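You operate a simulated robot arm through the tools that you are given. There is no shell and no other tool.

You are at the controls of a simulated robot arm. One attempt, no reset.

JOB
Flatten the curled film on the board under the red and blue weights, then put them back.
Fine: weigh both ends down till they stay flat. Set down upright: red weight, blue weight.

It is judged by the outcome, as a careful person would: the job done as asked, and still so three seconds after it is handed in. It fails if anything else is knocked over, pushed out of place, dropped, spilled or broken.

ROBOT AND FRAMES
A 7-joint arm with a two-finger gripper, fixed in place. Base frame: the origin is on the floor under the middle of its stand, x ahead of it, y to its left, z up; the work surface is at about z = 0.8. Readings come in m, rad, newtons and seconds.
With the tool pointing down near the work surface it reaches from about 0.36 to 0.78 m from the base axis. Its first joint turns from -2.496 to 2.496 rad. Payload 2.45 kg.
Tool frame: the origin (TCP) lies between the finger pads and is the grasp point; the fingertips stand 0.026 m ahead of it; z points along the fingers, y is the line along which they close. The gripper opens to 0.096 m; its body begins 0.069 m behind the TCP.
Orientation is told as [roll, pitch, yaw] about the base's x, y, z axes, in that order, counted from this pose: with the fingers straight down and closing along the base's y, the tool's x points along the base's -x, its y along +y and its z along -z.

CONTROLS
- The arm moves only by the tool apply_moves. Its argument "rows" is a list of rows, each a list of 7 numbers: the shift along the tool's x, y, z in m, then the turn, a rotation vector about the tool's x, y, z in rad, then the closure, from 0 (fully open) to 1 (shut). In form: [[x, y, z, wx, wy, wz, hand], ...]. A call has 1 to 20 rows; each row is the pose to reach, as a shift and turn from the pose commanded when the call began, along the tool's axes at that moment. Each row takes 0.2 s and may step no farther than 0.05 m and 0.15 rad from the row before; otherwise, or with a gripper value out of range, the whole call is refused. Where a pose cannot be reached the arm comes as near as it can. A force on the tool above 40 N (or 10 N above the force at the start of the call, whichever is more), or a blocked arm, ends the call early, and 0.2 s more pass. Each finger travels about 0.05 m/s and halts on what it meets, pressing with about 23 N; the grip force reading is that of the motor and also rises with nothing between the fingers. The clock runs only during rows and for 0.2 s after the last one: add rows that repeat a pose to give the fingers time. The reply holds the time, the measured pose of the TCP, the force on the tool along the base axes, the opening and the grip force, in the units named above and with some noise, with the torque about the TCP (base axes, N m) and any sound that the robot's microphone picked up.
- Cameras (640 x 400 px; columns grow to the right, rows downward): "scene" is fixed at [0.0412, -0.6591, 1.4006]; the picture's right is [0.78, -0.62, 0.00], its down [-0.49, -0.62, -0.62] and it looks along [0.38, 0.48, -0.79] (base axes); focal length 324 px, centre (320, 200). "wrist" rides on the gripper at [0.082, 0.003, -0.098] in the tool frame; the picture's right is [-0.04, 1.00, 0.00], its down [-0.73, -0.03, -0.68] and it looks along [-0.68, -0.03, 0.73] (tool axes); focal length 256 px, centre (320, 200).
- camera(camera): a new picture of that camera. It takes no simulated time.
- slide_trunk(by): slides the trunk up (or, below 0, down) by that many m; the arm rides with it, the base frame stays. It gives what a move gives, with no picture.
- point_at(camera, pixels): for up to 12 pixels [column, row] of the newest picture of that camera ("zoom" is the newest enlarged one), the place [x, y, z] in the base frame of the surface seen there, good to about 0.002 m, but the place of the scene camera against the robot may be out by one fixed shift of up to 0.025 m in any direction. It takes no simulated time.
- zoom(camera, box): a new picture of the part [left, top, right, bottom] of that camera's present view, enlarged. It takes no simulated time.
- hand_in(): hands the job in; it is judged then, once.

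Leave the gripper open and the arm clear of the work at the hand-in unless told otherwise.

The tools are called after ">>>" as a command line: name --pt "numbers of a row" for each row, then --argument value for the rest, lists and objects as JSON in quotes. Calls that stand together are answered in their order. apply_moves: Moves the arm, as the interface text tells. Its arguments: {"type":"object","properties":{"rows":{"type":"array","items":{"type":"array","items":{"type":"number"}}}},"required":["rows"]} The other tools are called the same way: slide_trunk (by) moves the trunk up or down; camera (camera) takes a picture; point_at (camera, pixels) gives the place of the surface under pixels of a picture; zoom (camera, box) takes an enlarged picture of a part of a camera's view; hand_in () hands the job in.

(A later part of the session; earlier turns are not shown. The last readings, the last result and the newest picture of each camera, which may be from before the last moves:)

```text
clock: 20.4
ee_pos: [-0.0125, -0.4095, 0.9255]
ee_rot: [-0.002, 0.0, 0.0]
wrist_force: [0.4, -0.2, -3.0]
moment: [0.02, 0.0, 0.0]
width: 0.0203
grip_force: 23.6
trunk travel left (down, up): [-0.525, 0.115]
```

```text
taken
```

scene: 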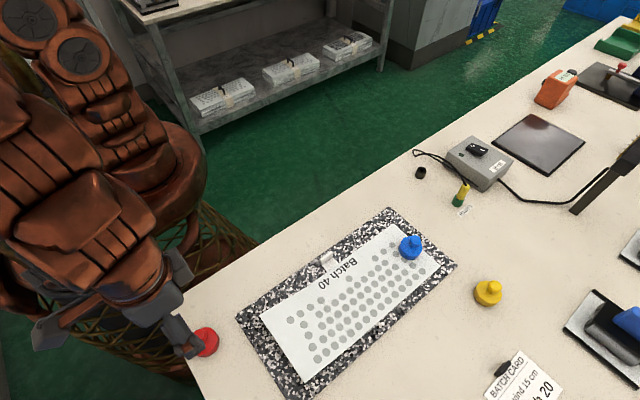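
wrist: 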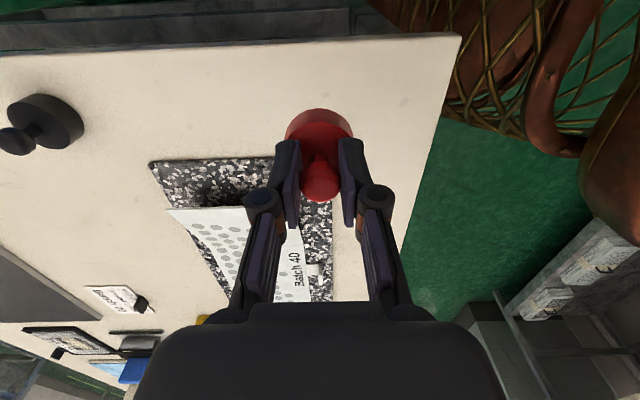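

Red hangs straight. I carry it over the near flap centre (0.107, -0.505) at z≈0.925.

>>> apply_moves --pt "-0.02 -0.016 0 0 0 0 1" --pt "-0.045 -0.036 0 0 0 0 1" --pt "-0.07 -0.056 0 0 0 0 1" --pt "-0.095 -0.076 0 0 0 0 1" --pt "-0.119 -0.0955 0 0 0 0 1" --pt "-0.119 -0.0955 0 0 0 0 1"

>>> camera --camera "wrist"

>>> camera --camera "scene"

```text
clock: 21.8
ee_pos: [0.1087, -0.5048, 0.9271]
ee_rot: [0.001, 0.0, -0.001]
wrist_force: [0.2, 0.4, -2.3]
moment: [0.02, -0.01, -0.03]
width: 0.0202
grip_force: 23.2
trunk travel left (down, up): [-0.525, 0.115]
```

```text
taken
```

wrist: 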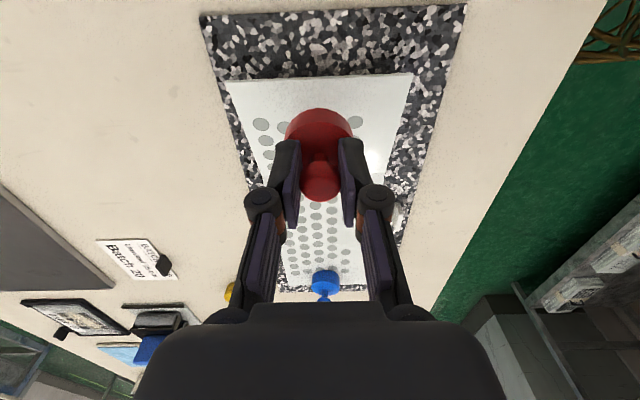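

```text
taken
```

scene: 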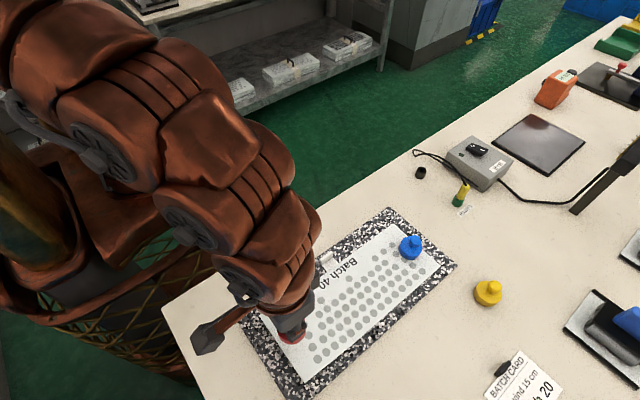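

Red hovers over the near flap. I check the flap's end edge and sides with the wrist camera: row ~80 edge pixels and sides.

>>> point_at --camera "wrist" --pixels '[[230, 85], [270, 82], [320, 79], [370, 77], [408, 77], [240, 110], [402, 110], [262, 20], [320, 95], [395, 130]]'

>>> zoom --camera "wrist" --box '[200, 50, 440, 200]'

```text
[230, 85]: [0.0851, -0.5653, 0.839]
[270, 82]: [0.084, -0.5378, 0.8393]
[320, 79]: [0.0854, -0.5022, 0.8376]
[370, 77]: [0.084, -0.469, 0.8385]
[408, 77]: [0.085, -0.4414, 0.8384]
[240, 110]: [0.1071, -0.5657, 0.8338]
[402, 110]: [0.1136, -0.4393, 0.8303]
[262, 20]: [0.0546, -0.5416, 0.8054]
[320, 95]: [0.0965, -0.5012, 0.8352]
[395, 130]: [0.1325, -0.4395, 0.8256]
```

```text
2.67 times, centred on (320, 125) of wrist
```

zoom: 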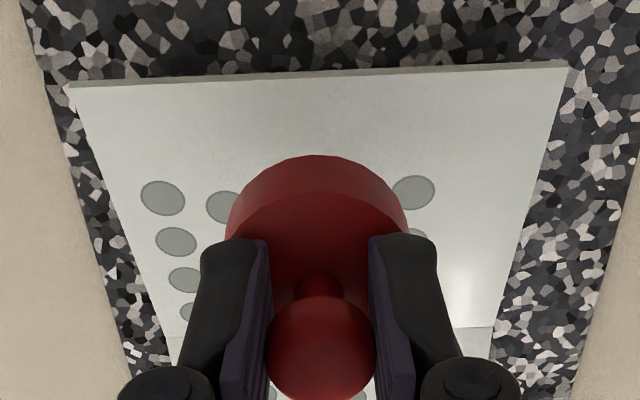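

End edge at x≈0.084, z≈0.839; the planned spot is right. I lower gently to TCP 0.861.

>>> apply_moves --pt "0 0 0.018 0 0 0 1" --pt "0 0 0.03 0 0 0 1" --pt "0 0 0.038 0 0 0 1" --pt "0 0 0.045 0 0 0 1" --pt "0 0 0.051 0 0 0 1" --pt "0 0 0.056 0 0 0 1" --pt "0 0 0.06 0 0 0 1" --pt "0 0 0.063 0 0 0 1" --pt "0 0 0.0645 0 0 0 1" --pt "0 0 0.0645 0 0 0 1"

>>> camera --camera "wrist"

```text
clock: 24.0
ee_pos: [0.1073, -0.5048, 0.8604]
ee_rot: [0.001, 0.001, 0.0]
wrist_force: [-0.5, -0.2, -2.6]
moment: [0.03, 0.01, -0.01]
width: 0.0207
grip_force: 22.8
trunk travel left (down, up): [-0.525, 0.115]
```

```text
taken
```

wrist: 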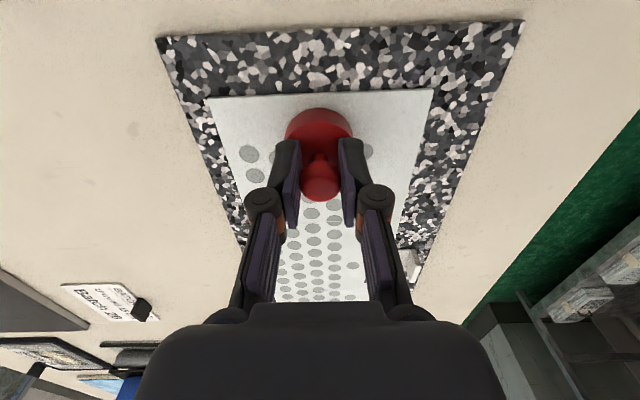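

The near flap looks nearly flat under the red weight. I lower by tenths of a millimetre until the load is taken.

>>> apply_moves --pt "0 0 0.0006 0 0 0 1" --pt "0 0 0.0012 0 0 0 1" --pt "0 0 0.0012 0 0 0 1"

>>> point_at --camera "wrist" --pixels '[[212, 102], [260, 97], [320, 95], [370, 93], [428, 94], [230, 140], [420, 130], [300, 60]]'

```text
clock: 24.8
ee_pos: [0.1067, -0.5047, 0.8594]
ee_rot: [0.0, 0.0, 0.0]
wrist_force: [0.8, 0.0, 0.0]
moment: [-0.03, 0.02, 0.0]
width: 0.0205
grip_force: 22.6
trunk travel left (down, up): [-0.525, 0.115]
```

```text
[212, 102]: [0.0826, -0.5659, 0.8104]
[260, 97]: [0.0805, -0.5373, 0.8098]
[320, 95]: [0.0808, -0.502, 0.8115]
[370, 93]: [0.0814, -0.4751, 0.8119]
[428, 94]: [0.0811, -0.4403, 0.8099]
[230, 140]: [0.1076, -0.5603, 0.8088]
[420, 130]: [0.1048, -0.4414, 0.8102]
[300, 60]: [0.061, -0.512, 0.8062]
```

Force reads zero, so the weight rests on the film. I open the fingers in place.

>>> apply_moves --pt "0 0 0.0002 0 0 0 1" --pt "0 0 0.0002 0 0 0 0.7" --pt "0 0 0.0002 0 0 0 0.5" --pt "0 0 0.0002 0 0 0 0.3" --pt "0 0 0.0002 0 0 0 0.1" --pt "0 0 0.0002 0 0 0 0" --pt "0 0 0.0002 0 0 0 0"

>>> camera --camera "wrist"

>>> zoom --camera "wrist" --box '[200, 70, 440, 220]'

>>> point_at --camera "wrist" --pixels '[[212, 104], [260, 99], [320, 97], [370, 95], [428, 96], [320, 176], [320, 186], [308, 180], [332, 180], [286, 150], [352, 150], [320, 125]]'

```text
clock: 26.4
ee_pos: [0.1074, -0.5055, 0.8594]
ee_rot: [-0.001, -0.001, 0.0]
wrist_force: [-0.5, -0.4, 0.3]
moment: [0.02, 0.03, 0.02]
width: 0.096
grip_force: 0.0
trunk travel left (down, up): [-0.525, 0.115]
```

```text
taken
```

wrist: 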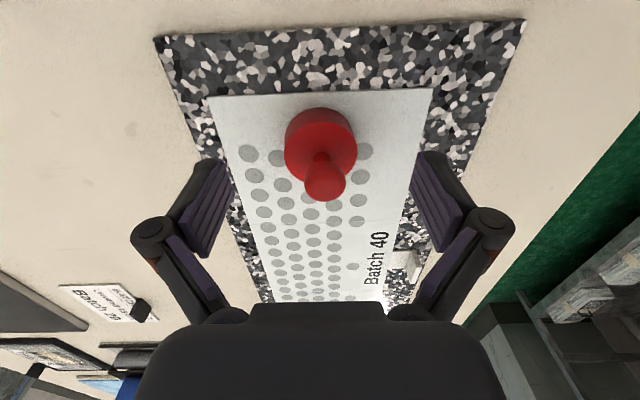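

```text
2.67 times, centred on (320, 145) of wrist
```

zoom: 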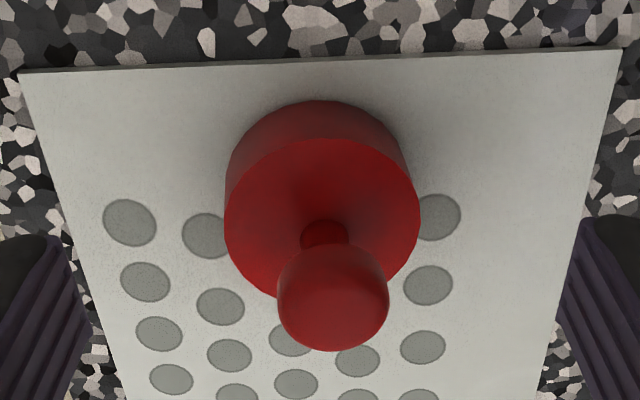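

```text
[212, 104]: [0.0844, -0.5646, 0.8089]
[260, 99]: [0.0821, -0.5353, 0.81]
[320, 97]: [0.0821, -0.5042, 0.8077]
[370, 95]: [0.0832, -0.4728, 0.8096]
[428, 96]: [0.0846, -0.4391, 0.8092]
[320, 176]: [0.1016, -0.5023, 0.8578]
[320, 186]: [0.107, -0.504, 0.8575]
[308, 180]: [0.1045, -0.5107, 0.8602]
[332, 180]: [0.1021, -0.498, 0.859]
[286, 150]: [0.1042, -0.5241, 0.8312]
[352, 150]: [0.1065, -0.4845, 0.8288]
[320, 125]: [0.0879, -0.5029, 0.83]
```

Both flaps read flat (~0.809) with both weights upright at clock 26.4. I raise the arm clear and wait with both ends weighed down, then look.

>>> apply_moves --pt "0 0 -0.02 0 0 0 0" --pt "0 0 -0.05 0 0 0 0" --pt "0 0 -0.09 0 0 0 0" --pt "-0.03 0 -0.11 0 0 0 0" --pt "-0.06 0 -0.11 0 0 0 0" --pt "-0.09 0 -0.11 0 0 0 0" --pt "-0.12 0 -0.11 0 0 0 0" --pt "-0.12 0 -0.11 0 0 0 0" --pt "-0.12 0 -0.11 0 0 0 0" --pt "-0.12 0 -0.11 0 0 0 0" --pt "-0.12 0 -0.11 0 0 0 0" --pt "-0.12 0 -0.11 0 0 0 0" --pt "-0.12 0 -0.11 0 0 0 0" --pt "-0.12 0 -0.11 0 0 0 0" --pt "-0.12 0 -0.11 0 0 0 0" --pt "-0.12 0 -0.11 0 0 0 0" --pt "-0.12 0 -0.11 0 0 0 0" --pt "-0.12 0 -0.11 0 0 0 0" --pt "-0.12 0 -0.11 0 0 0 0" --pt "-0.12 0 -0.11 0 0 0 0"

>>> camera --camera "scene"

```text
clock: 30.6
ee_pos: [0.2268, -0.5046, 0.9686]
ee_rot: [0.001, 0.002, 0.0]
wrist_force: [-0.5, -0.2, 0.3]
moment: [0.03, 0.01, -0.01]
width: 0.096
grip_force: 0.1
trunk travel left (down, up): [-0.525, 0.115]
```

```text
taken
```

scene: 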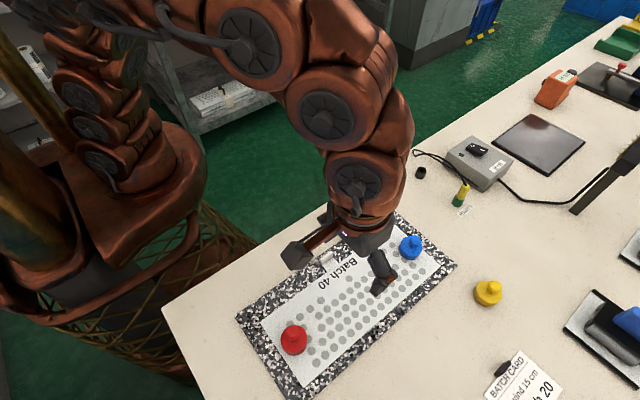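

Both weights stand upright with both ends flat. I keep waiting while moving over the blue weight at a safe height.

>>> apply_moves --pt "-0.03 0 0 0 0 0 0" --pt "-0.06 0 0 0 0 0 0" --pt "-0.09 0 0 0 0 0 0" --pt "-0.12 0 0 0 0 0 0" --pt "-0.145 0 0 0 0 0 0" --pt "-0.163 -0.0005 0 0 0 0 0" --pt "-0.163 -0.0005 0 0 0 0 0" --pt "-0.163 -0.0005 0 0 0 0 0" --pt "-0.163 -0.0005 0 0 0 0 0" --pt "-0.163 -0.0005 0 0 0 0 0" --pt "-0.163 -0.0005 0 0 0 0 0" --pt "-0.163 -0.0005 0 0 0 0 0" --pt "-0.163 -0.0005 0 0 0 0 0" --pt "-0.163 -0.0005 0 0 0 0 0" --pt "-0.163 -0.0005 0 0 0 0 0" --pt "-0.163 -0.0005 0 0 0 0 0" --pt "-0.163 -0.0005 0 0 0 0 0" --pt "-0.163 -0.0005 0 0 0 0 0" --pt "-0.163 -0.0005 0 0 0 0 0" --pt "-0.163 -0.0005 0 0 0 0 0"

>>> apply_moves --pt "0 0 0 0 0 0 0" --pt "0 0 0 0 0 0 0" --pt "0 0 0 0 0 0 0" --pt "0 0 0 0 0 0 0" --pt "0 0 0 0 0 0 0" --pt "0 0 0 0 0 0 0" --pt "0 0 0 0 0 0 0" --pt "0 0 0 0 0 0 0" --pt "0 0 0 0 0 0 0" --pt "0 0 0 0 0 0 0" --pt "0 0 0 0 0 0 0" --pt "0 0 0 0 0 0 0" --pt "0 0 0 0 0 0 0" --pt "0 0 0 0 0 0 0" --pt "0 0 0 0 0 0 0" --pt "0 0 0 0 0 0 0" --pt "0 0 0 0 0 0 0" --pt "0 0 0 0 0 0 0" --pt "0 0 0 0 0 0 0" --pt "0 0 0 0 0 0 0"

>>> apply_moves --pt "0 0 0 0 0 0 0" --pt "0 0 0 0 0 0 0" --pt "0 0 0 0 0 0 0" --pt "0 0 0 0 0 0 0" --pt "0 0 0 0 0 0 0" --pt "0 0 0 0 0 0 0" --pt "0 0 0 0 0 0 0" --pt "0 0 0 0 0 0 0" --pt "0 0 0 0 0 0 0" --pt "0 0 0 0 0 0 0" --pt "0 0 0 0 0 0 0" --pt "0 0 0 0 0 0 0" --pt "0 0 0 0 0 0 0" --pt "0 0 0 0 0 0 0" --pt "0 0 0 0 0 0 0" --pt "0 0 0 0 0 0 0" --pt "0 0 0 0 0 0 0" --pt "0 0 0 0 0 0 0" --pt "0 0 0 0 0 0 0" --pt "0 0 0 0 0 0 0"

>>> camera --camera "wrist"

>>> camera --camera "scene"

```text
clock: 34.8
ee_pos: [0.3917, -0.5066, 0.97]
ee_rot: [0.0, 0.0, 0.0]
wrist_force: [-0.3, 0.2, -0.3]
moment: [-0.02, 0.0, 0.01]
width: 0.0959
grip_force: 0.0
trunk travel left (down, up): [-0.525, 0.115]
```

```text
clock: 39.0
ee_pos: [0.39, -0.5064, 0.9708]
ee_rot: [0.0, -0.001, 0.0]
wrist_force: [-0.1, 0.2, 0.3]
moment: [0.02, 0.02, -0.01]
width: 0.0962
grip_force: 0.1
trunk travel left (down, up): [-0.525, 0.115]
```

```text
clock: 43.2
ee_pos: [0.3914, -0.5064, 0.9705]
ee_rot: [-0.001, -0.001, 0.0]
wrist_force: [0.0, -0.2, 0.0]
moment: [0.01, -0.01, 0.01]
width: 0.0959
grip_force: 0.0
trunk travel left (down, up): [-0.525, 0.115]
```

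```text
taken
```

wrist: 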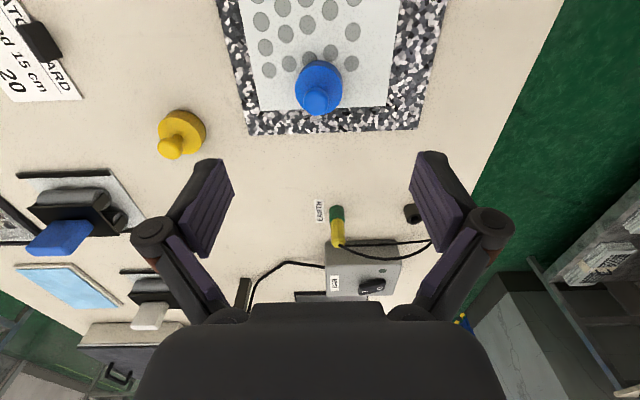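

```text
taken
```

scene: 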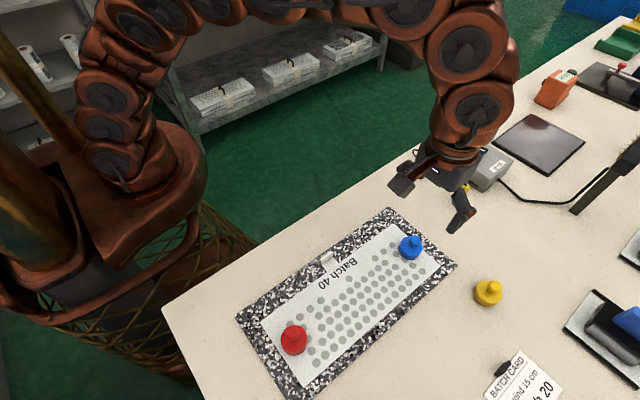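

Both weights have been on together about 17 s. To be thorough, I wait some more before testing.

>>> apply_moves --pt "0 0 0 0 0 0 0" --pt "0 0 0 0 0 0 0" --pt "0 0 0 0 0 0 0" --pt "0 0 0 0 0 0 0" --pt "0 0 0 0 0 0 0" --pt "0 0 0 0 0 0 0" --pt "0 0 0 0 0 0 0" --pt "0 0 0 0 0 0 0" --pt "0 0 0 0 0 0 0" --pt "0 0 0 0 0 0 0" --pt "0 0 0 0 0 0 0" --pt "0 0 0 0 0 0 0" --pt "0 0 0 0 0 0 0" --pt "0 0 0 0 0 0 0" --pt "0 0 0 0 0 0 0" --pt "0 0 0 0 0 0 0" --pt "0 0 0 0 0 0 0" --pt "0 0 0 0 0 0 0" --pt "0 0 0 0 0 0 0" --pt "0 0 0 0 0 0 0"

>>> apply_moves --pt "0 0 0 0 0 0 0" --pt "0 0 0 0 0 0 0" --pt "0 0 0 0 0 0 0" --pt "0 0 0 0 0 0 0" --pt "0 0 0 0 0 0 0" --pt "0 0 0 0 0 0 0" --pt "0 0 0 0 0 0 0" --pt "0 0 0 0 0 0 0" --pt "0 0 0 0 0 0 0" --pt "0 0 0 0 0 0 0" --pt "0 0 0 0 0 0 0" --pt "0 0 0 0 0 0 0" --pt "0 0 0 0 0 0 0" --pt "0 0 0 0 0 0 0" --pt "0 0 0 0 0 0 0" --pt "0 0 0 0 0 0 0" --pt "0 0 0 0 0 0 0" --pt "0 0 0 0 0 0 0" --pt "0 0 0 0 0 0 0" --pt "0 0 0 0 0 0 0"

>>> apply_moves --pt "0 0 0 0 0 0 0" --pt "0 0 0 0 0 0 0" --pt "0 0 0 0 0 0 0" --pt "0 0 0 0 0 0 0" --pt "0 0 0 0 0 0 0" --pt "0 0 0 0 0 0 0" --pt "0 0 0 0 0 0 0" --pt "0 0 0 0 0 0 0" --pt "0 0 0 0 0 0 0" --pt "0 0 0 0 0 0 0" --pt "0 0 0 0 0 0 0" --pt "0 0 0 0 0 0 0" --pt "0 0 0 0 0 0 0" --pt "0 0 0 0 0 0 0" --pt "0 0 0 0 0 0 0" --pt "0 0 0 0 0 0 0" --pt "0 0 0 0 0 0 0" --pt "0 0 0 0 0 0 0" --pt "0 0 0 0 0 0 0" --pt "0 0 0 0 0 0 0"

>>> zoom --camera "wrist" --box '[260, 40, 380, 130]'

>>> point_at --camera "wrist" --pixels '[[318, 92], [318, 98], [318, 104], [310, 98], [327, 98], [297, 88], [342, 88], [319, 66], [265, 108], [385, 104], [300, 110], [360, 105]]'

```text
clock: 47.4
ee_pos: [0.3907, -0.5066, 0.97]
ee_rot: [0.0, 0.001, 0.002]
wrist_force: [-0.2, 0.4, 0.1]
moment: [-0.01, -0.03, 0.02]
width: 0.096
grip_force: 0.0
trunk travel left (down, up): [-0.525, 0.115]
```

```text
clock: 51.6
ee_pos: [0.3904, -0.5065, 0.9703]
ee_rot: [-0.001, 0.0, 0.001]
wrist_force: [0.0, -0.2, 0.6]
moment: [-0.01, -0.02, 0.01]
width: 0.0962
grip_force: 0.2
trunk travel left (down, up): [-0.525, 0.115]
```

```text
clock: 55.8
ee_pos: [0.391, -0.5066, 0.9698]
ee_rot: [0.0, -0.001, -0.001]
wrist_force: [-0.2, -0.6, -0.7]
moment: [0.02, 0.01, -0.03]
width: 0.096
grip_force: 0.0
trunk travel left (down, up): [-0.525, 0.115]
```

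```text
4.44 times, centred on (320, 85) of wrist
```

zoom: 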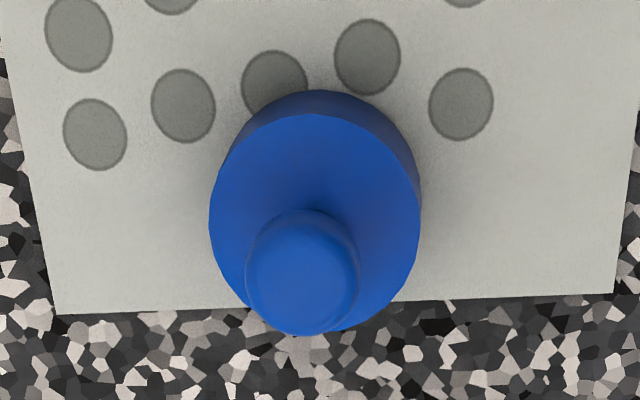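

```text
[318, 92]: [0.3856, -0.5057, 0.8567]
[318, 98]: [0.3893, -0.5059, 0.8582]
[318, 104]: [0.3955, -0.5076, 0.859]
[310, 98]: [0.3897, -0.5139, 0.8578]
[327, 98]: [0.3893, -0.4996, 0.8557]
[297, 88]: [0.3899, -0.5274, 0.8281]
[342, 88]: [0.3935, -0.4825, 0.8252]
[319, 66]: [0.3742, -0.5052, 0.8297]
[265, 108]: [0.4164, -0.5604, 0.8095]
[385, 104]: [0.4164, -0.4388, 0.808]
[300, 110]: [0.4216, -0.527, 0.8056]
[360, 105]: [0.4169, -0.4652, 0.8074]
```

Measurements suggest the weights may lean a couple of degrees on the film. I zoom in with the scene camera on both to see.

>>> zoom --camera "scene" --box '[375, 215, 447, 275]'

>>> zoom --camera "scene" --box '[255, 305, 331, 365]'

```text
6.67 times, centred on (411, 245) of scene
```

zoom: 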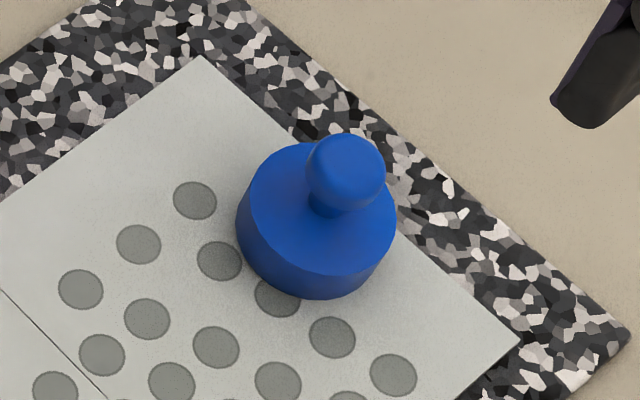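

```text
6.67 times, centred on (293, 335) of scene
```

zoom: 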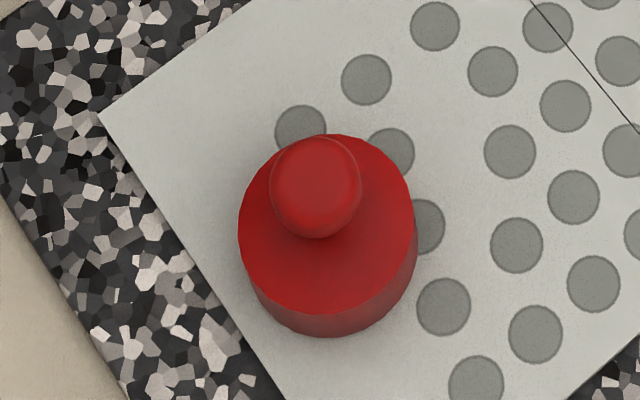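

Blue leans very slightly (about 4°) but is steady and hasn't moved since placement. Knob at (0.390, -0.509). I shift y by -0.003 and descend to just above grip height.

>>> apply_moves --pt "0 -0.003 0.025 0 0 0 0" --pt "0 -0.003 0.05 0 0 0 0" --pt "0 -0.003 0.07 0 0 0 0" --pt "0 -0.003 0.086 0 0 0 0" --pt "0 -0.003 0.098 0 0 0 0" --pt "0 -0.003 0.1067 0 0 0 0" --pt "0 -0.003 0.1067 0 0 0 0"

>>> camera --camera "wrist"

>>> zoom --camera "wrist" --box '[250, 90, 390, 210]'

```text
clock: 57.4
ee_pos: [0.39, -0.5116, 0.863]
ee_rot: [-0.001, 0.0, 0.0]
wrist_force: [0.0, 0.2, -0.6]
moment: [-0.02, -0.01, -0.01]
width: 0.0957
grip_force: 0.1
trunk travel left (down, up): [-0.525, 0.115]
```

```text
taken
```

wrist: 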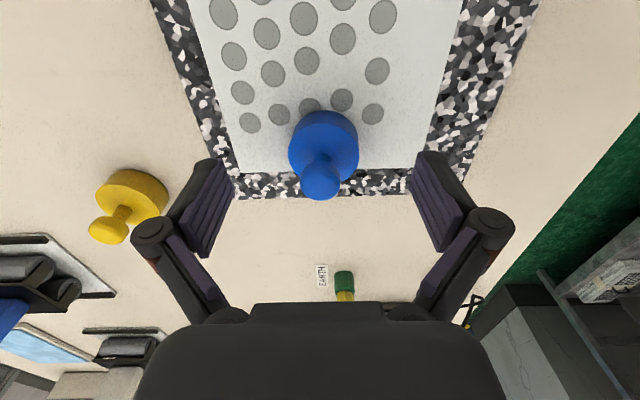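

```text
3.33 times, centred on (320, 150) of wrist
```

zoom: 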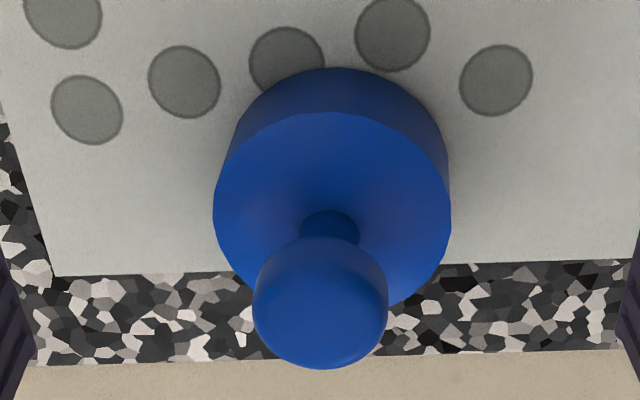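

Knob now aligned at column 320. I lower 3 mm and close.

>>> apply_moves --pt "0 0 0.003 0 0 0 0" --pt "0 0 0.003 0 0 0 0.5" --pt "0 0 0.003 0 0 0 0.7" --pt "0 0 0.003 0 0 0 1" --pt "0 0 0.003 0 0 0 1" --pt "0 0 0.003 0 0 0 1" --pt "0 0 0.003 0 0 0 1"

>>> zoom --camera "wrist" --box '[250, 90, 390, 210]'

```text
clock: 59.0
ee_pos: [0.3893, -0.5099, 0.8606]
ee_rot: [-0.001, 0.002, -0.001]
wrist_force: [0.4, 0.1, -0.3]
moment: [0.02, -0.03, -0.01]
width: 0.0204
grip_force: 22.5
trunk travel left (down, up): [-0.525, 0.115]
```

```text
3.33 times, centred on (320, 150) of wrist
```

zoom: 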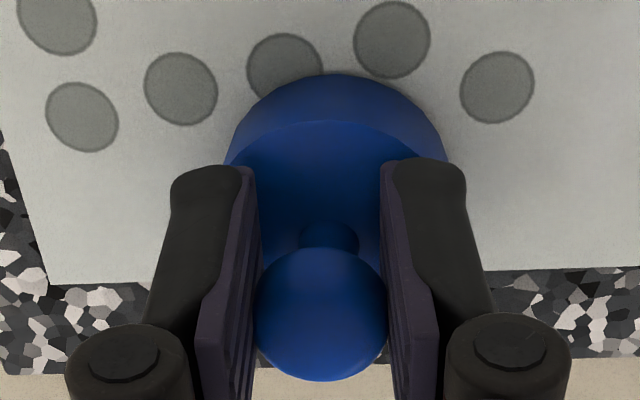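

Gripped at 0.0204 m. I lift only 2 cm and see whether the flap springs back up.

>>> apply_moves --pt "0 0 -0.005 0 0 0 1" --pt "0 0 -0.012 0 0 0 1" --pt "0 0 -0.02 0 0 0 1" --pt "0 0 -0.02 0 0 0 1" --pt "0 0 -0.02 0 0 0 1"

>>> camera --camera "wrist"

>>> zoom --camera "scene" --box '[330, 190, 470, 295]'

>>> point_at --camera "wrist" --pixels '[[245, 155], [262, 158], [270, 140], [390, 150], [400, 140], [240, 120], [400, 120], [300, 60], [440, 120], [330, 20]]'

```text
clock: 60.2
ee_pos: [0.3896, -0.5095, 0.8792]
ee_rot: [-0.001, 0.002, 0.001]
wrist_force: [0.0, 0.6, -3.0]
moment: [-0.04, 0.05, 0.01]
width: 0.0204
grip_force: 23.3
trunk travel left (down, up): [-0.525, 0.115]
```

```text
taken
```

wrist: 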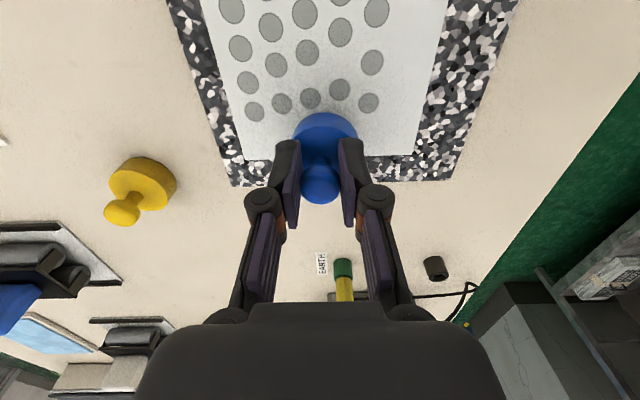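

```text
3.81 times, centred on (400, 242) of scene
```

zoom: 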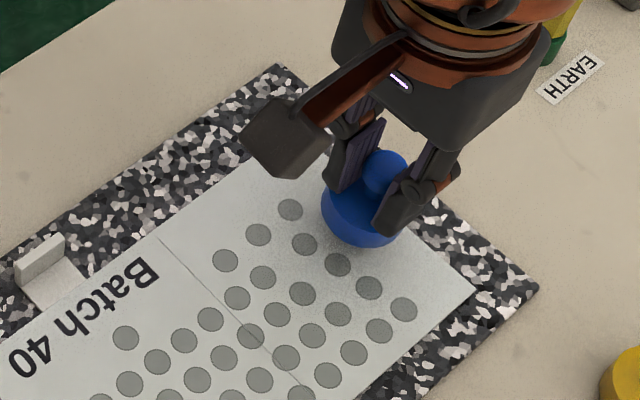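

```text
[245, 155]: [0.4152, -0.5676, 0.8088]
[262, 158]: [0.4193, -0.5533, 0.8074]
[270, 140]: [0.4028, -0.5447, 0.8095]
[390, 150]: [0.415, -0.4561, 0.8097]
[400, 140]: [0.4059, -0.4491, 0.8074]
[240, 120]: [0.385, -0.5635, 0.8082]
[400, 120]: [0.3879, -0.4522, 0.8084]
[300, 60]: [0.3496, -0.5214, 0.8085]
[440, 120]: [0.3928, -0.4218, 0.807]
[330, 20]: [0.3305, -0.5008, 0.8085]
```

The far flap stays at 0.808 with the weight off. I hold 3 s here to make sure it doesn't creep up.

>>> apply_moves --pt "0 0 0 0 0 0 1" --pt "0 0 0 0 0 0 1" --pt "0 0 0 0 0 0 1" --pt "0 0 0 0 0 0 1" --pt "0 0 0 0 0 0 1" --pt "0 0 0 0 0 0 1" --pt "0 0 0 0 0 0 1" --pt "0 0 0 0 0 0 1" --pt "0 0 0 0 0 0 1" --pt "0 0 0 0 0 0 1" --pt "0 0 0 0 0 0 1" --pt "0 0 0 0 0 0 1" --pt "0 0 0 0 0 0 1" --pt "0 0 0 0 0 0 1"

>>> camera --camera "wrist"

>>> point_at --camera "wrist" --pixels '[[245, 155], [262, 158], [270, 140], [390, 150], [400, 140], [240, 120], [400, 120], [300, 60], [440, 120], [330, 20]]'

>>> zoom --camera "wrist" --box '[250, 90, 390, 210]'

```text
clock: 63.2
ee_pos: [0.3902, -0.5099, 0.8809]
ee_rot: [-0.001, 0.0, 0.001]
wrist_force: [0.1, 0.7, -2.3]
moment: [-0.01, 0.01, -0.02]
width: 0.0203
grip_force: 22.5
trunk travel left (down, up): [-0.525, 0.115]
```

```text
taken
```

wrist: 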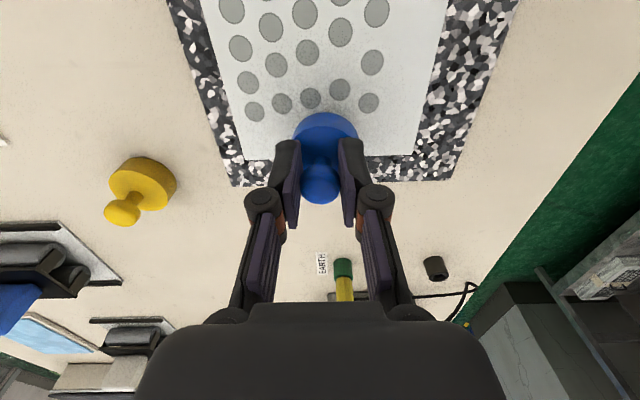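

```text
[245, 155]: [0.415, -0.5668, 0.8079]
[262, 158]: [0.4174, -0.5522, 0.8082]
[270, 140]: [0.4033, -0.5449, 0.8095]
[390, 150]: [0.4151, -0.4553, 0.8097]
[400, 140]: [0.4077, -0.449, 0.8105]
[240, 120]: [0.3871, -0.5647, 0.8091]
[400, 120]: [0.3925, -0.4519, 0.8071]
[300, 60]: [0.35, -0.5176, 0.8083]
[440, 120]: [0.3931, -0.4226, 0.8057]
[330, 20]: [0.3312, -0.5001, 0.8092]
```

```text
3.33 times, centred on (320, 150) of wrist
```

zoom: 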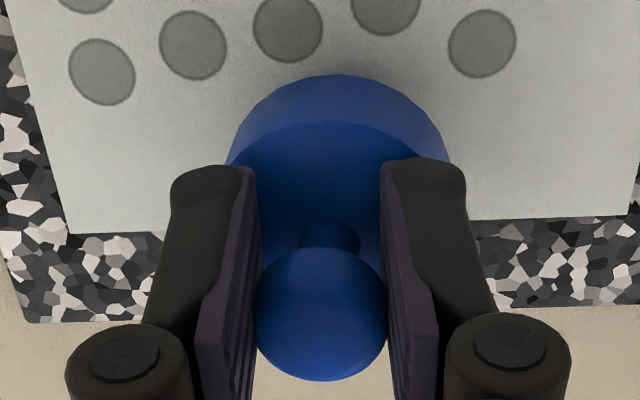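

The far end stays flat. The blue weight hangs with a slight lean in the grip, so I'll correct that before placing. I lift clear and carry it over its original spot (0.4985, -0.372).

>>> apply_moves --pt "0 0 -0.02 0 0 0 1" --pt "0 0 -0.05 0 0 0 1" --pt "-0.02 0.025 -0.05 0 0 0 1" --pt "-0.04 0.05 -0.05 0 0 0 1" --pt "-0.06 0.075 -0.05 0 0 0 1" --pt "-0.08 0.1 -0.05 0 0 0 1" --pt "-0.1 0.125 -0.05 0 0 0 1" --pt "-0.1085 0.1365 -0.05 0 0 0 1" --pt "-0.1085 0.1365 -0.05 0 0 0 1"

>>> zoom --camera "scene" --box '[360, 120, 448, 190]'

>>> camera --camera "wrist"

>>> camera --camera "scene"

```text
clock: 65.2
ee_pos: [0.5009, -0.3735, 0.9304]
ee_rot: [-0.002, 0.0, 0.0]
wrist_force: [-0.6, 0.5, -3.0]
moment: [0.01, 0.02, 0.01]
width: 0.0202
grip_force: 23.4
trunk travel left (down, up): [-0.525, 0.115]
```

```text
5.71 times, centred on (404, 155) of scene
```

zoom: 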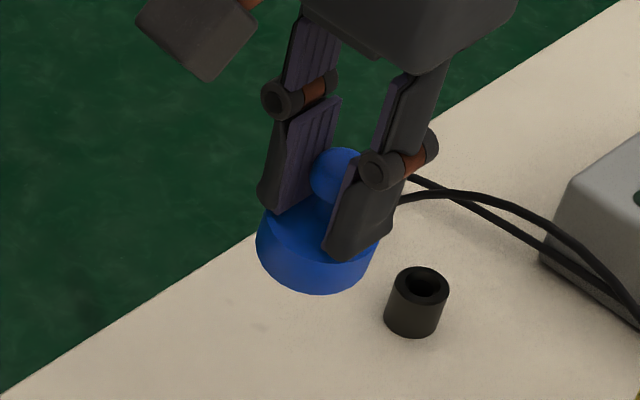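

```text
taken
```

wrist: 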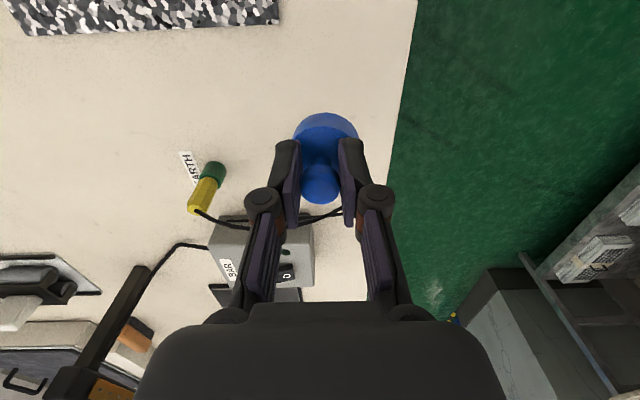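

```text
taken
```

scene: 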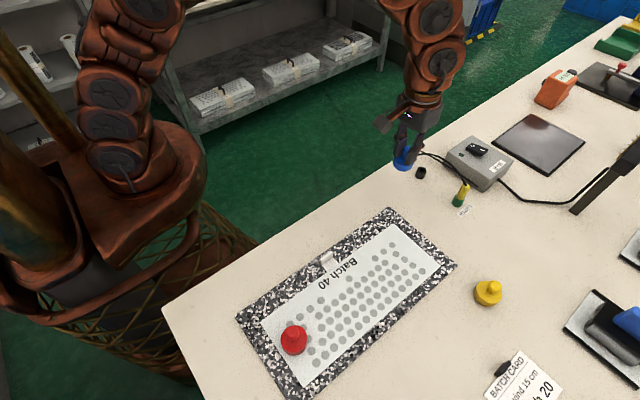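

I zoom in on the held weight to judge its lean properly.

>>> zoom --camera "wrist" --box '[275, 95, 371, 215]'

>>> point_at --camera "wrist" --pixels '[[297, 135], [301, 130], [325, 120], [325, 132], [350, 130], [354, 135], [320, 178], [320, 186], [310, 150], [332, 150]]'

```text
3.33 times, centred on (323, 155) of wrist
```

zoom: 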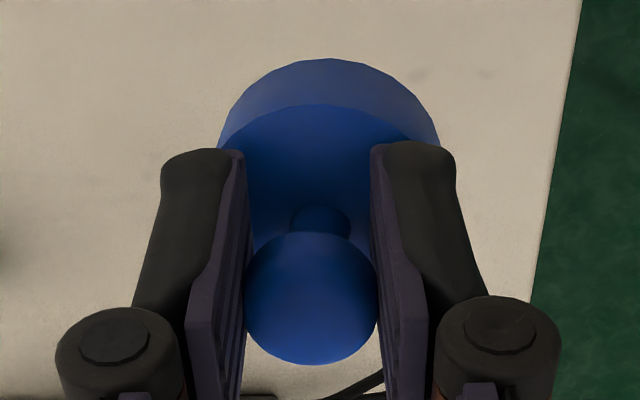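

```text
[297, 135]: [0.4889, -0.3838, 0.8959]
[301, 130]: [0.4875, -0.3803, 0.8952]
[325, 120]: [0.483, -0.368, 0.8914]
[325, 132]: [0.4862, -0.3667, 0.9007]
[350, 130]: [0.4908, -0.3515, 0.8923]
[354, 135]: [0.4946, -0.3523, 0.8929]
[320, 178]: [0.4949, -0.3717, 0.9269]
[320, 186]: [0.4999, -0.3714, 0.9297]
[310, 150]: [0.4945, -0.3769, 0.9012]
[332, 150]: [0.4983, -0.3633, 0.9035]
```

The lean in the grip is about 4.6° (base shifted to +y). I rotate the tool +0.08 rad about its x to bring the weight level, then descend to about 15 mm above the table.

>>> apply_moves --pt "0 0 0 0.04 0 0 1" --pt "0 0 0 0.08 0 0 1" --pt "0 0 0.02 0.08 0 0 1" --pt "0 0 0.04 0.08 0 0 1" --pt "0 0 0.055 0.08 0 0 1" --pt "0 0 0.064 0.08 0 0 1" --pt "0 0 0.064 0.08 0 0 1"

>>> zoom --camera "scene" --box '[360, 140, 440, 205]'

>>> camera --camera "wrist"

```text
clock: 66.8
ee_pos: [0.5002, -0.3734, 0.8656]
ee_rot: [-0.081, 0.001, 0.0]
wrist_force: [0.1, 0.1, -2.9]
moment: [-0.02, -0.03, -0.02]
width: 0.0203
grip_force: 22.9
trunk travel left (down, up): [-0.525, 0.115]
```

```text
6.15 times, centred on (400, 172) of scene
```

zoom: 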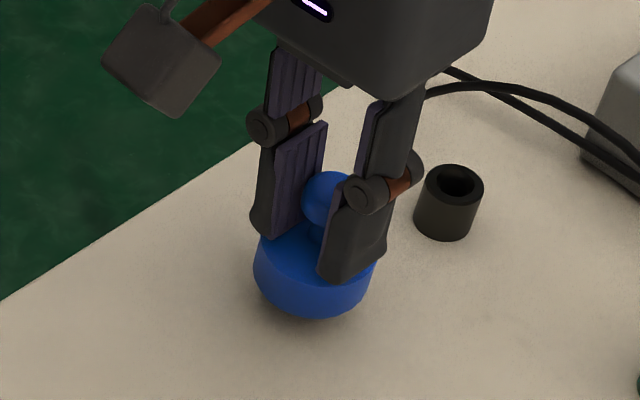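

```text
taken
```

wrist: 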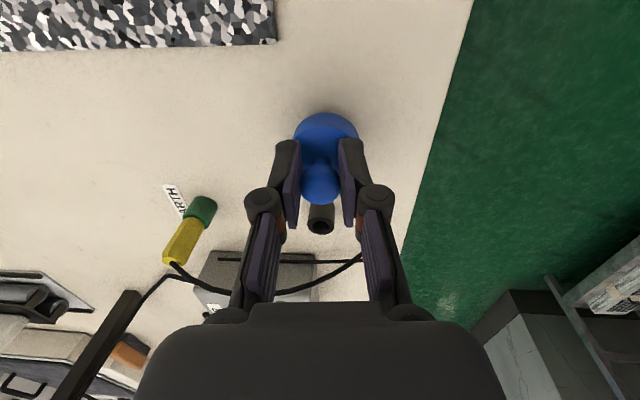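

The weight looks level. I continue straight down to about 1 mm above the table.

>>> apply_moves --pt "0 0.00064 0.008 0 0 0 1" --pt "0 0.00096 0.012 0 0 0 1" --pt "0 0.00114 0.0142 0 0 0 1" --pt "0 0.00114 0.0142 0 0 0 1"

```text
clock: 67.8
ee_pos: [0.4975, -0.3741, 0.8512]
ee_rot: [-0.081, 0.0, 0.001]
wrist_force: [-0.3, 1.2, -1.1]
moment: [0.01, 0.0, 0.0]
width: 0.0204
grip_force: 23.1
trunk travel left (down, up): [-0.525, 0.115]
```

Force is easing (-1.1 N), so contact is close. I lower by another 0.5 mm.

>>> apply_moves --pt "0 4e-05 0.0005 0 0 0 1" --pt "0 4e-05 0.0005 0 0 0 1"

>>> zoom --camera "scene" --box '[360, 150, 440, 215]'

>>> camera --camera "wrist"

```text
clock: 68.4
ee_pos: [0.4994, -0.3732, 0.8508]
ee_rot: [-0.08, 0.001, 0.0]
wrist_force: [-0.7, -1.3, 6.4]
moment: [-0.04, 0.03, -0.02]
width: 0.0203
grip_force: 22.9
trunk travel left (down, up): [-0.525, 0.115]
```

```text
6.15 times, centred on (400, 182) of scene
```

zoom: 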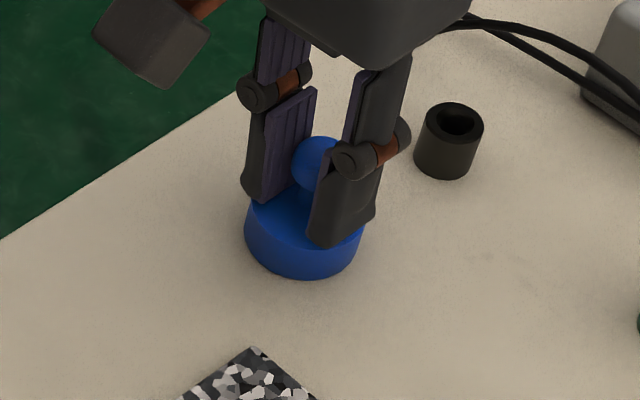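

```text
taken
```

wrist: 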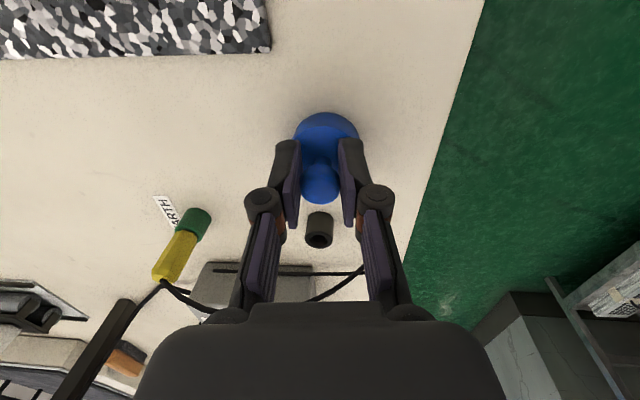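

Weight is on the table (+6.4 N). I ease off 0.3 mm and open the fingers only a little (to about 36 mm) to avoid brushing the base with the tilted fingers.

>>> apply_moves --pt "0 0 -0.0003 0 0 0 1" --pt "0 0 -0.0003 0 0 0 0.75" --pt "0 0 -0.0003 0 0 0 0.62" --pt "0 0 -0.0003 0 0 0 0.62" --pt "0 0 -0.0003 0 0 0 0.62"

>>> zoom --camera "scene" --box '[360, 150, 440, 215]'

>>> camera --camera "wrist"

```text
clock: 69.6
ee_pos: [0.4985, -0.3724, 0.8516]
ee_rot: [-0.08, 0.001, 0.0]
wrist_force: [0.3, -0.6, -0.5]
moment: [0.0, 0.01, 0.01]
width: 0.0364
grip_force: 0.1
trunk travel left (down, up): [-0.525, 0.115]
```

```text
6.15 times, centred on (400, 182) of scene
```

zoom: 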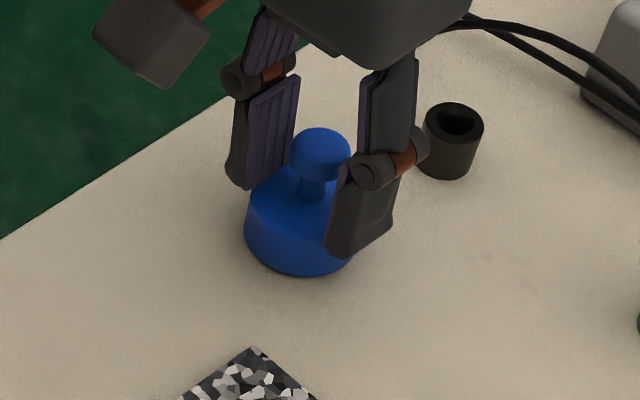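

```text
taken
```

wrist: 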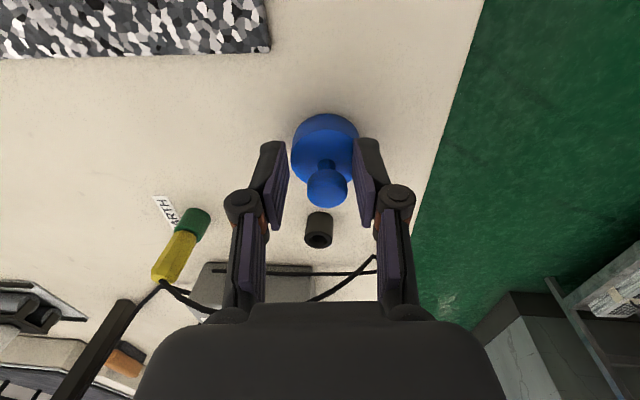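

Released at 36 mm opening. I lift straight up slowly while widening slightly, then level the tool, and inspect.

>>> apply_moves --pt "0 -0.0004 -0.005 0 0 0 0.6" --pt "0 -0.0012 -0.015 0 0 0 0.55" --pt "0 -0.0024 -0.03 0 0 0 0.5" --pt "0 -0.004 -0.05 0 0 0 0.4" --pt "0 -0.0056 -0.07 -0.04 0 0 0.2" --pt "0 -0.0056 -0.07 -0.08 0 0 0" --pt "0 -0.0056 -0.07 -0.08 0 0 0" --pt "0 -0.0056 -0.07 -0.08 0 0 0"

>>> camera --camera "wrist"

>>> zoom --camera "scene" --box '[350, 150, 440, 212]'

>>> zoom --camera "wrist" --box '[272, 60, 368, 140]'

```text
clock: 71.4
ee_pos: [0.4992, -0.3728, 0.9221]
ee_rot: [0.001, 0.001, 0.001]
wrist_force: [-0.2, -0.9, -0.8]
moment: [0.01, 0.0, 0.01]
width: 0.096
grip_force: 0.1
trunk travel left (down, up): [-0.525, 0.115]
```

```text
taken
```

wrist: 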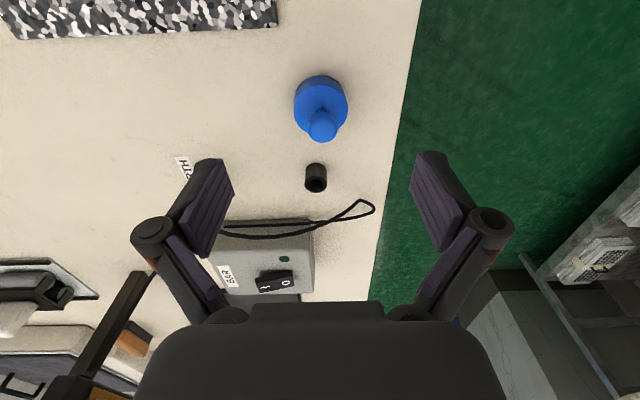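

```text
6.45 times, centred on (395, 181) of scene
```

zoom: 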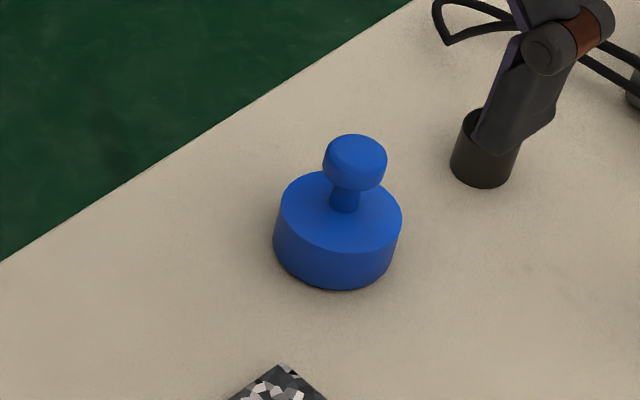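

```text
5.00 times, centred on (320, 100) of wrist
```

zoom: 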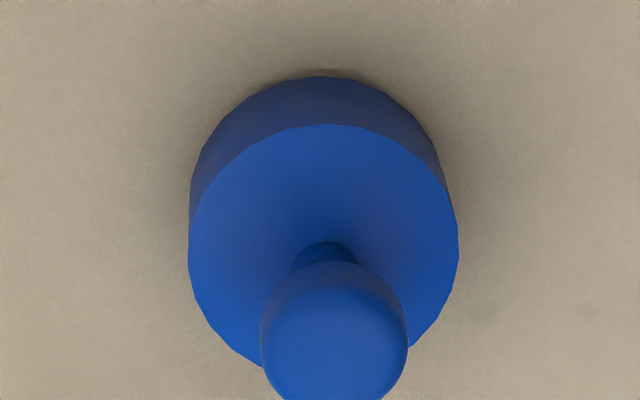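

I check the blue weight's levelness by fitting heights across its base top and comparing with the table.

>>> zoom --camera "wrist" --box '[285, 70, 357, 150]'

>>> point_at --camera "zoom" --pixels '[[205, 190], [437, 190], [225, 240], [420, 240], [320, 130], [250, 150], [400, 150], [300, 300], [350, 300], [327, 320], [327, 280], [260, 270]]'

```text
5.00 times, centred on (321, 110) of wrist
```

zoom: 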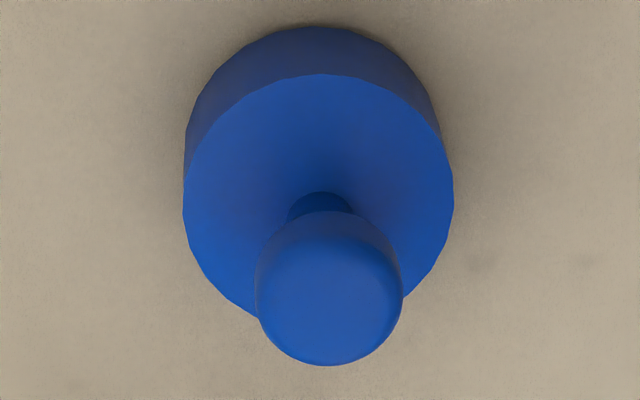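

```text
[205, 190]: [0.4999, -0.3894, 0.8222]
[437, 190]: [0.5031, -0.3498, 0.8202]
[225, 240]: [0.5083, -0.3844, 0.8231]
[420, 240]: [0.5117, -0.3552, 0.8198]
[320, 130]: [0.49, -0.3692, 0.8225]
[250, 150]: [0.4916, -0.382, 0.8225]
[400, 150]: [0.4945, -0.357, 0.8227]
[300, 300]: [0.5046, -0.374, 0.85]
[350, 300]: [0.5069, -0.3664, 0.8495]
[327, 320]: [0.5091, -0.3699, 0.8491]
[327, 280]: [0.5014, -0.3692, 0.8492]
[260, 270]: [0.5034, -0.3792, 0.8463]
```

The base top reads about 2 mm lower on its +y side, so blue leans ~3–4°. I hold still for a second and re-measure to see whether it settles.

>>> apply_moves --pt "0 0 0 0 0 0 0" --pt "0 0 0 0 0 0 0" --pt "0 0 0 0 0 0 0" --pt "0 0 0 0 0 0 0" --pt "0 0 0 0 0 0 0"

>>> zoom --camera "wrist" --box '[285, 70, 357, 150]'

>>> point_at --camera "zoom" --pixels '[[205, 190], [437, 190], [225, 240], [420, 240], [215, 215], [425, 215], [250, 150], [400, 150], [190, 190], [448, 190], [230, 130], [420, 130]]'

>>> zoom --camera "scene" --box '[372, 158, 424, 200]'

```text
clock: 72.6
ee_pos: [0.4993, -0.3723, 0.9207]
ee_rot: [0.001, -0.001, 0.001]
wrist_force: [0.1, 0.6, -0.1]
moment: [0.01, 0.02, -0.01]
width: 0.0959
grip_force: 0.1
trunk travel left (down, up): [-0.525, 0.115]
```

```text
5.00 times, centred on (321, 110) of wrist
```

zoom: 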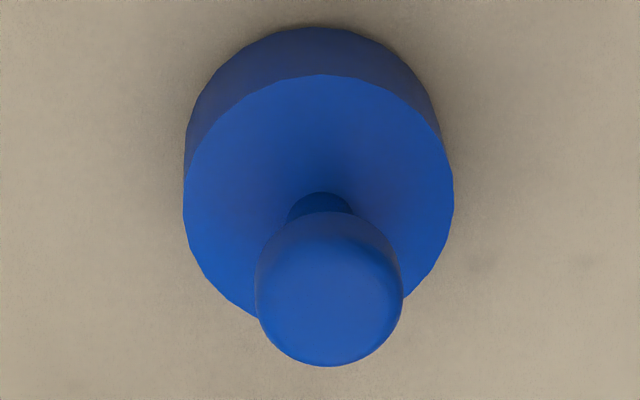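

```text
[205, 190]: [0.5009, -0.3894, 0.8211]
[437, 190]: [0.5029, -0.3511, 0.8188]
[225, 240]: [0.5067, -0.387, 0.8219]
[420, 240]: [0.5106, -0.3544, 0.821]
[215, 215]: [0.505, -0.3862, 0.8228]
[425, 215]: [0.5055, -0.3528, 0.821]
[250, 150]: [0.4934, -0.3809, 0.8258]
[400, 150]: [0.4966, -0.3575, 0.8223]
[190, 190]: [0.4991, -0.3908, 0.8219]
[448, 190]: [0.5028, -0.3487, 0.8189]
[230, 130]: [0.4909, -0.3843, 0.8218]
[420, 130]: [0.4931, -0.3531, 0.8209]
```

```text
9.52 times, centred on (398, 179) of scene
```

zoom: 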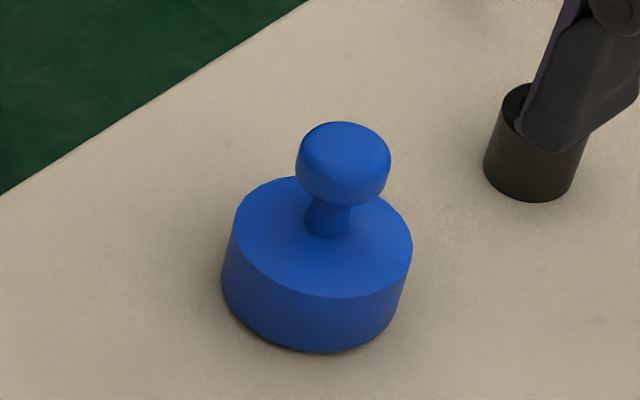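

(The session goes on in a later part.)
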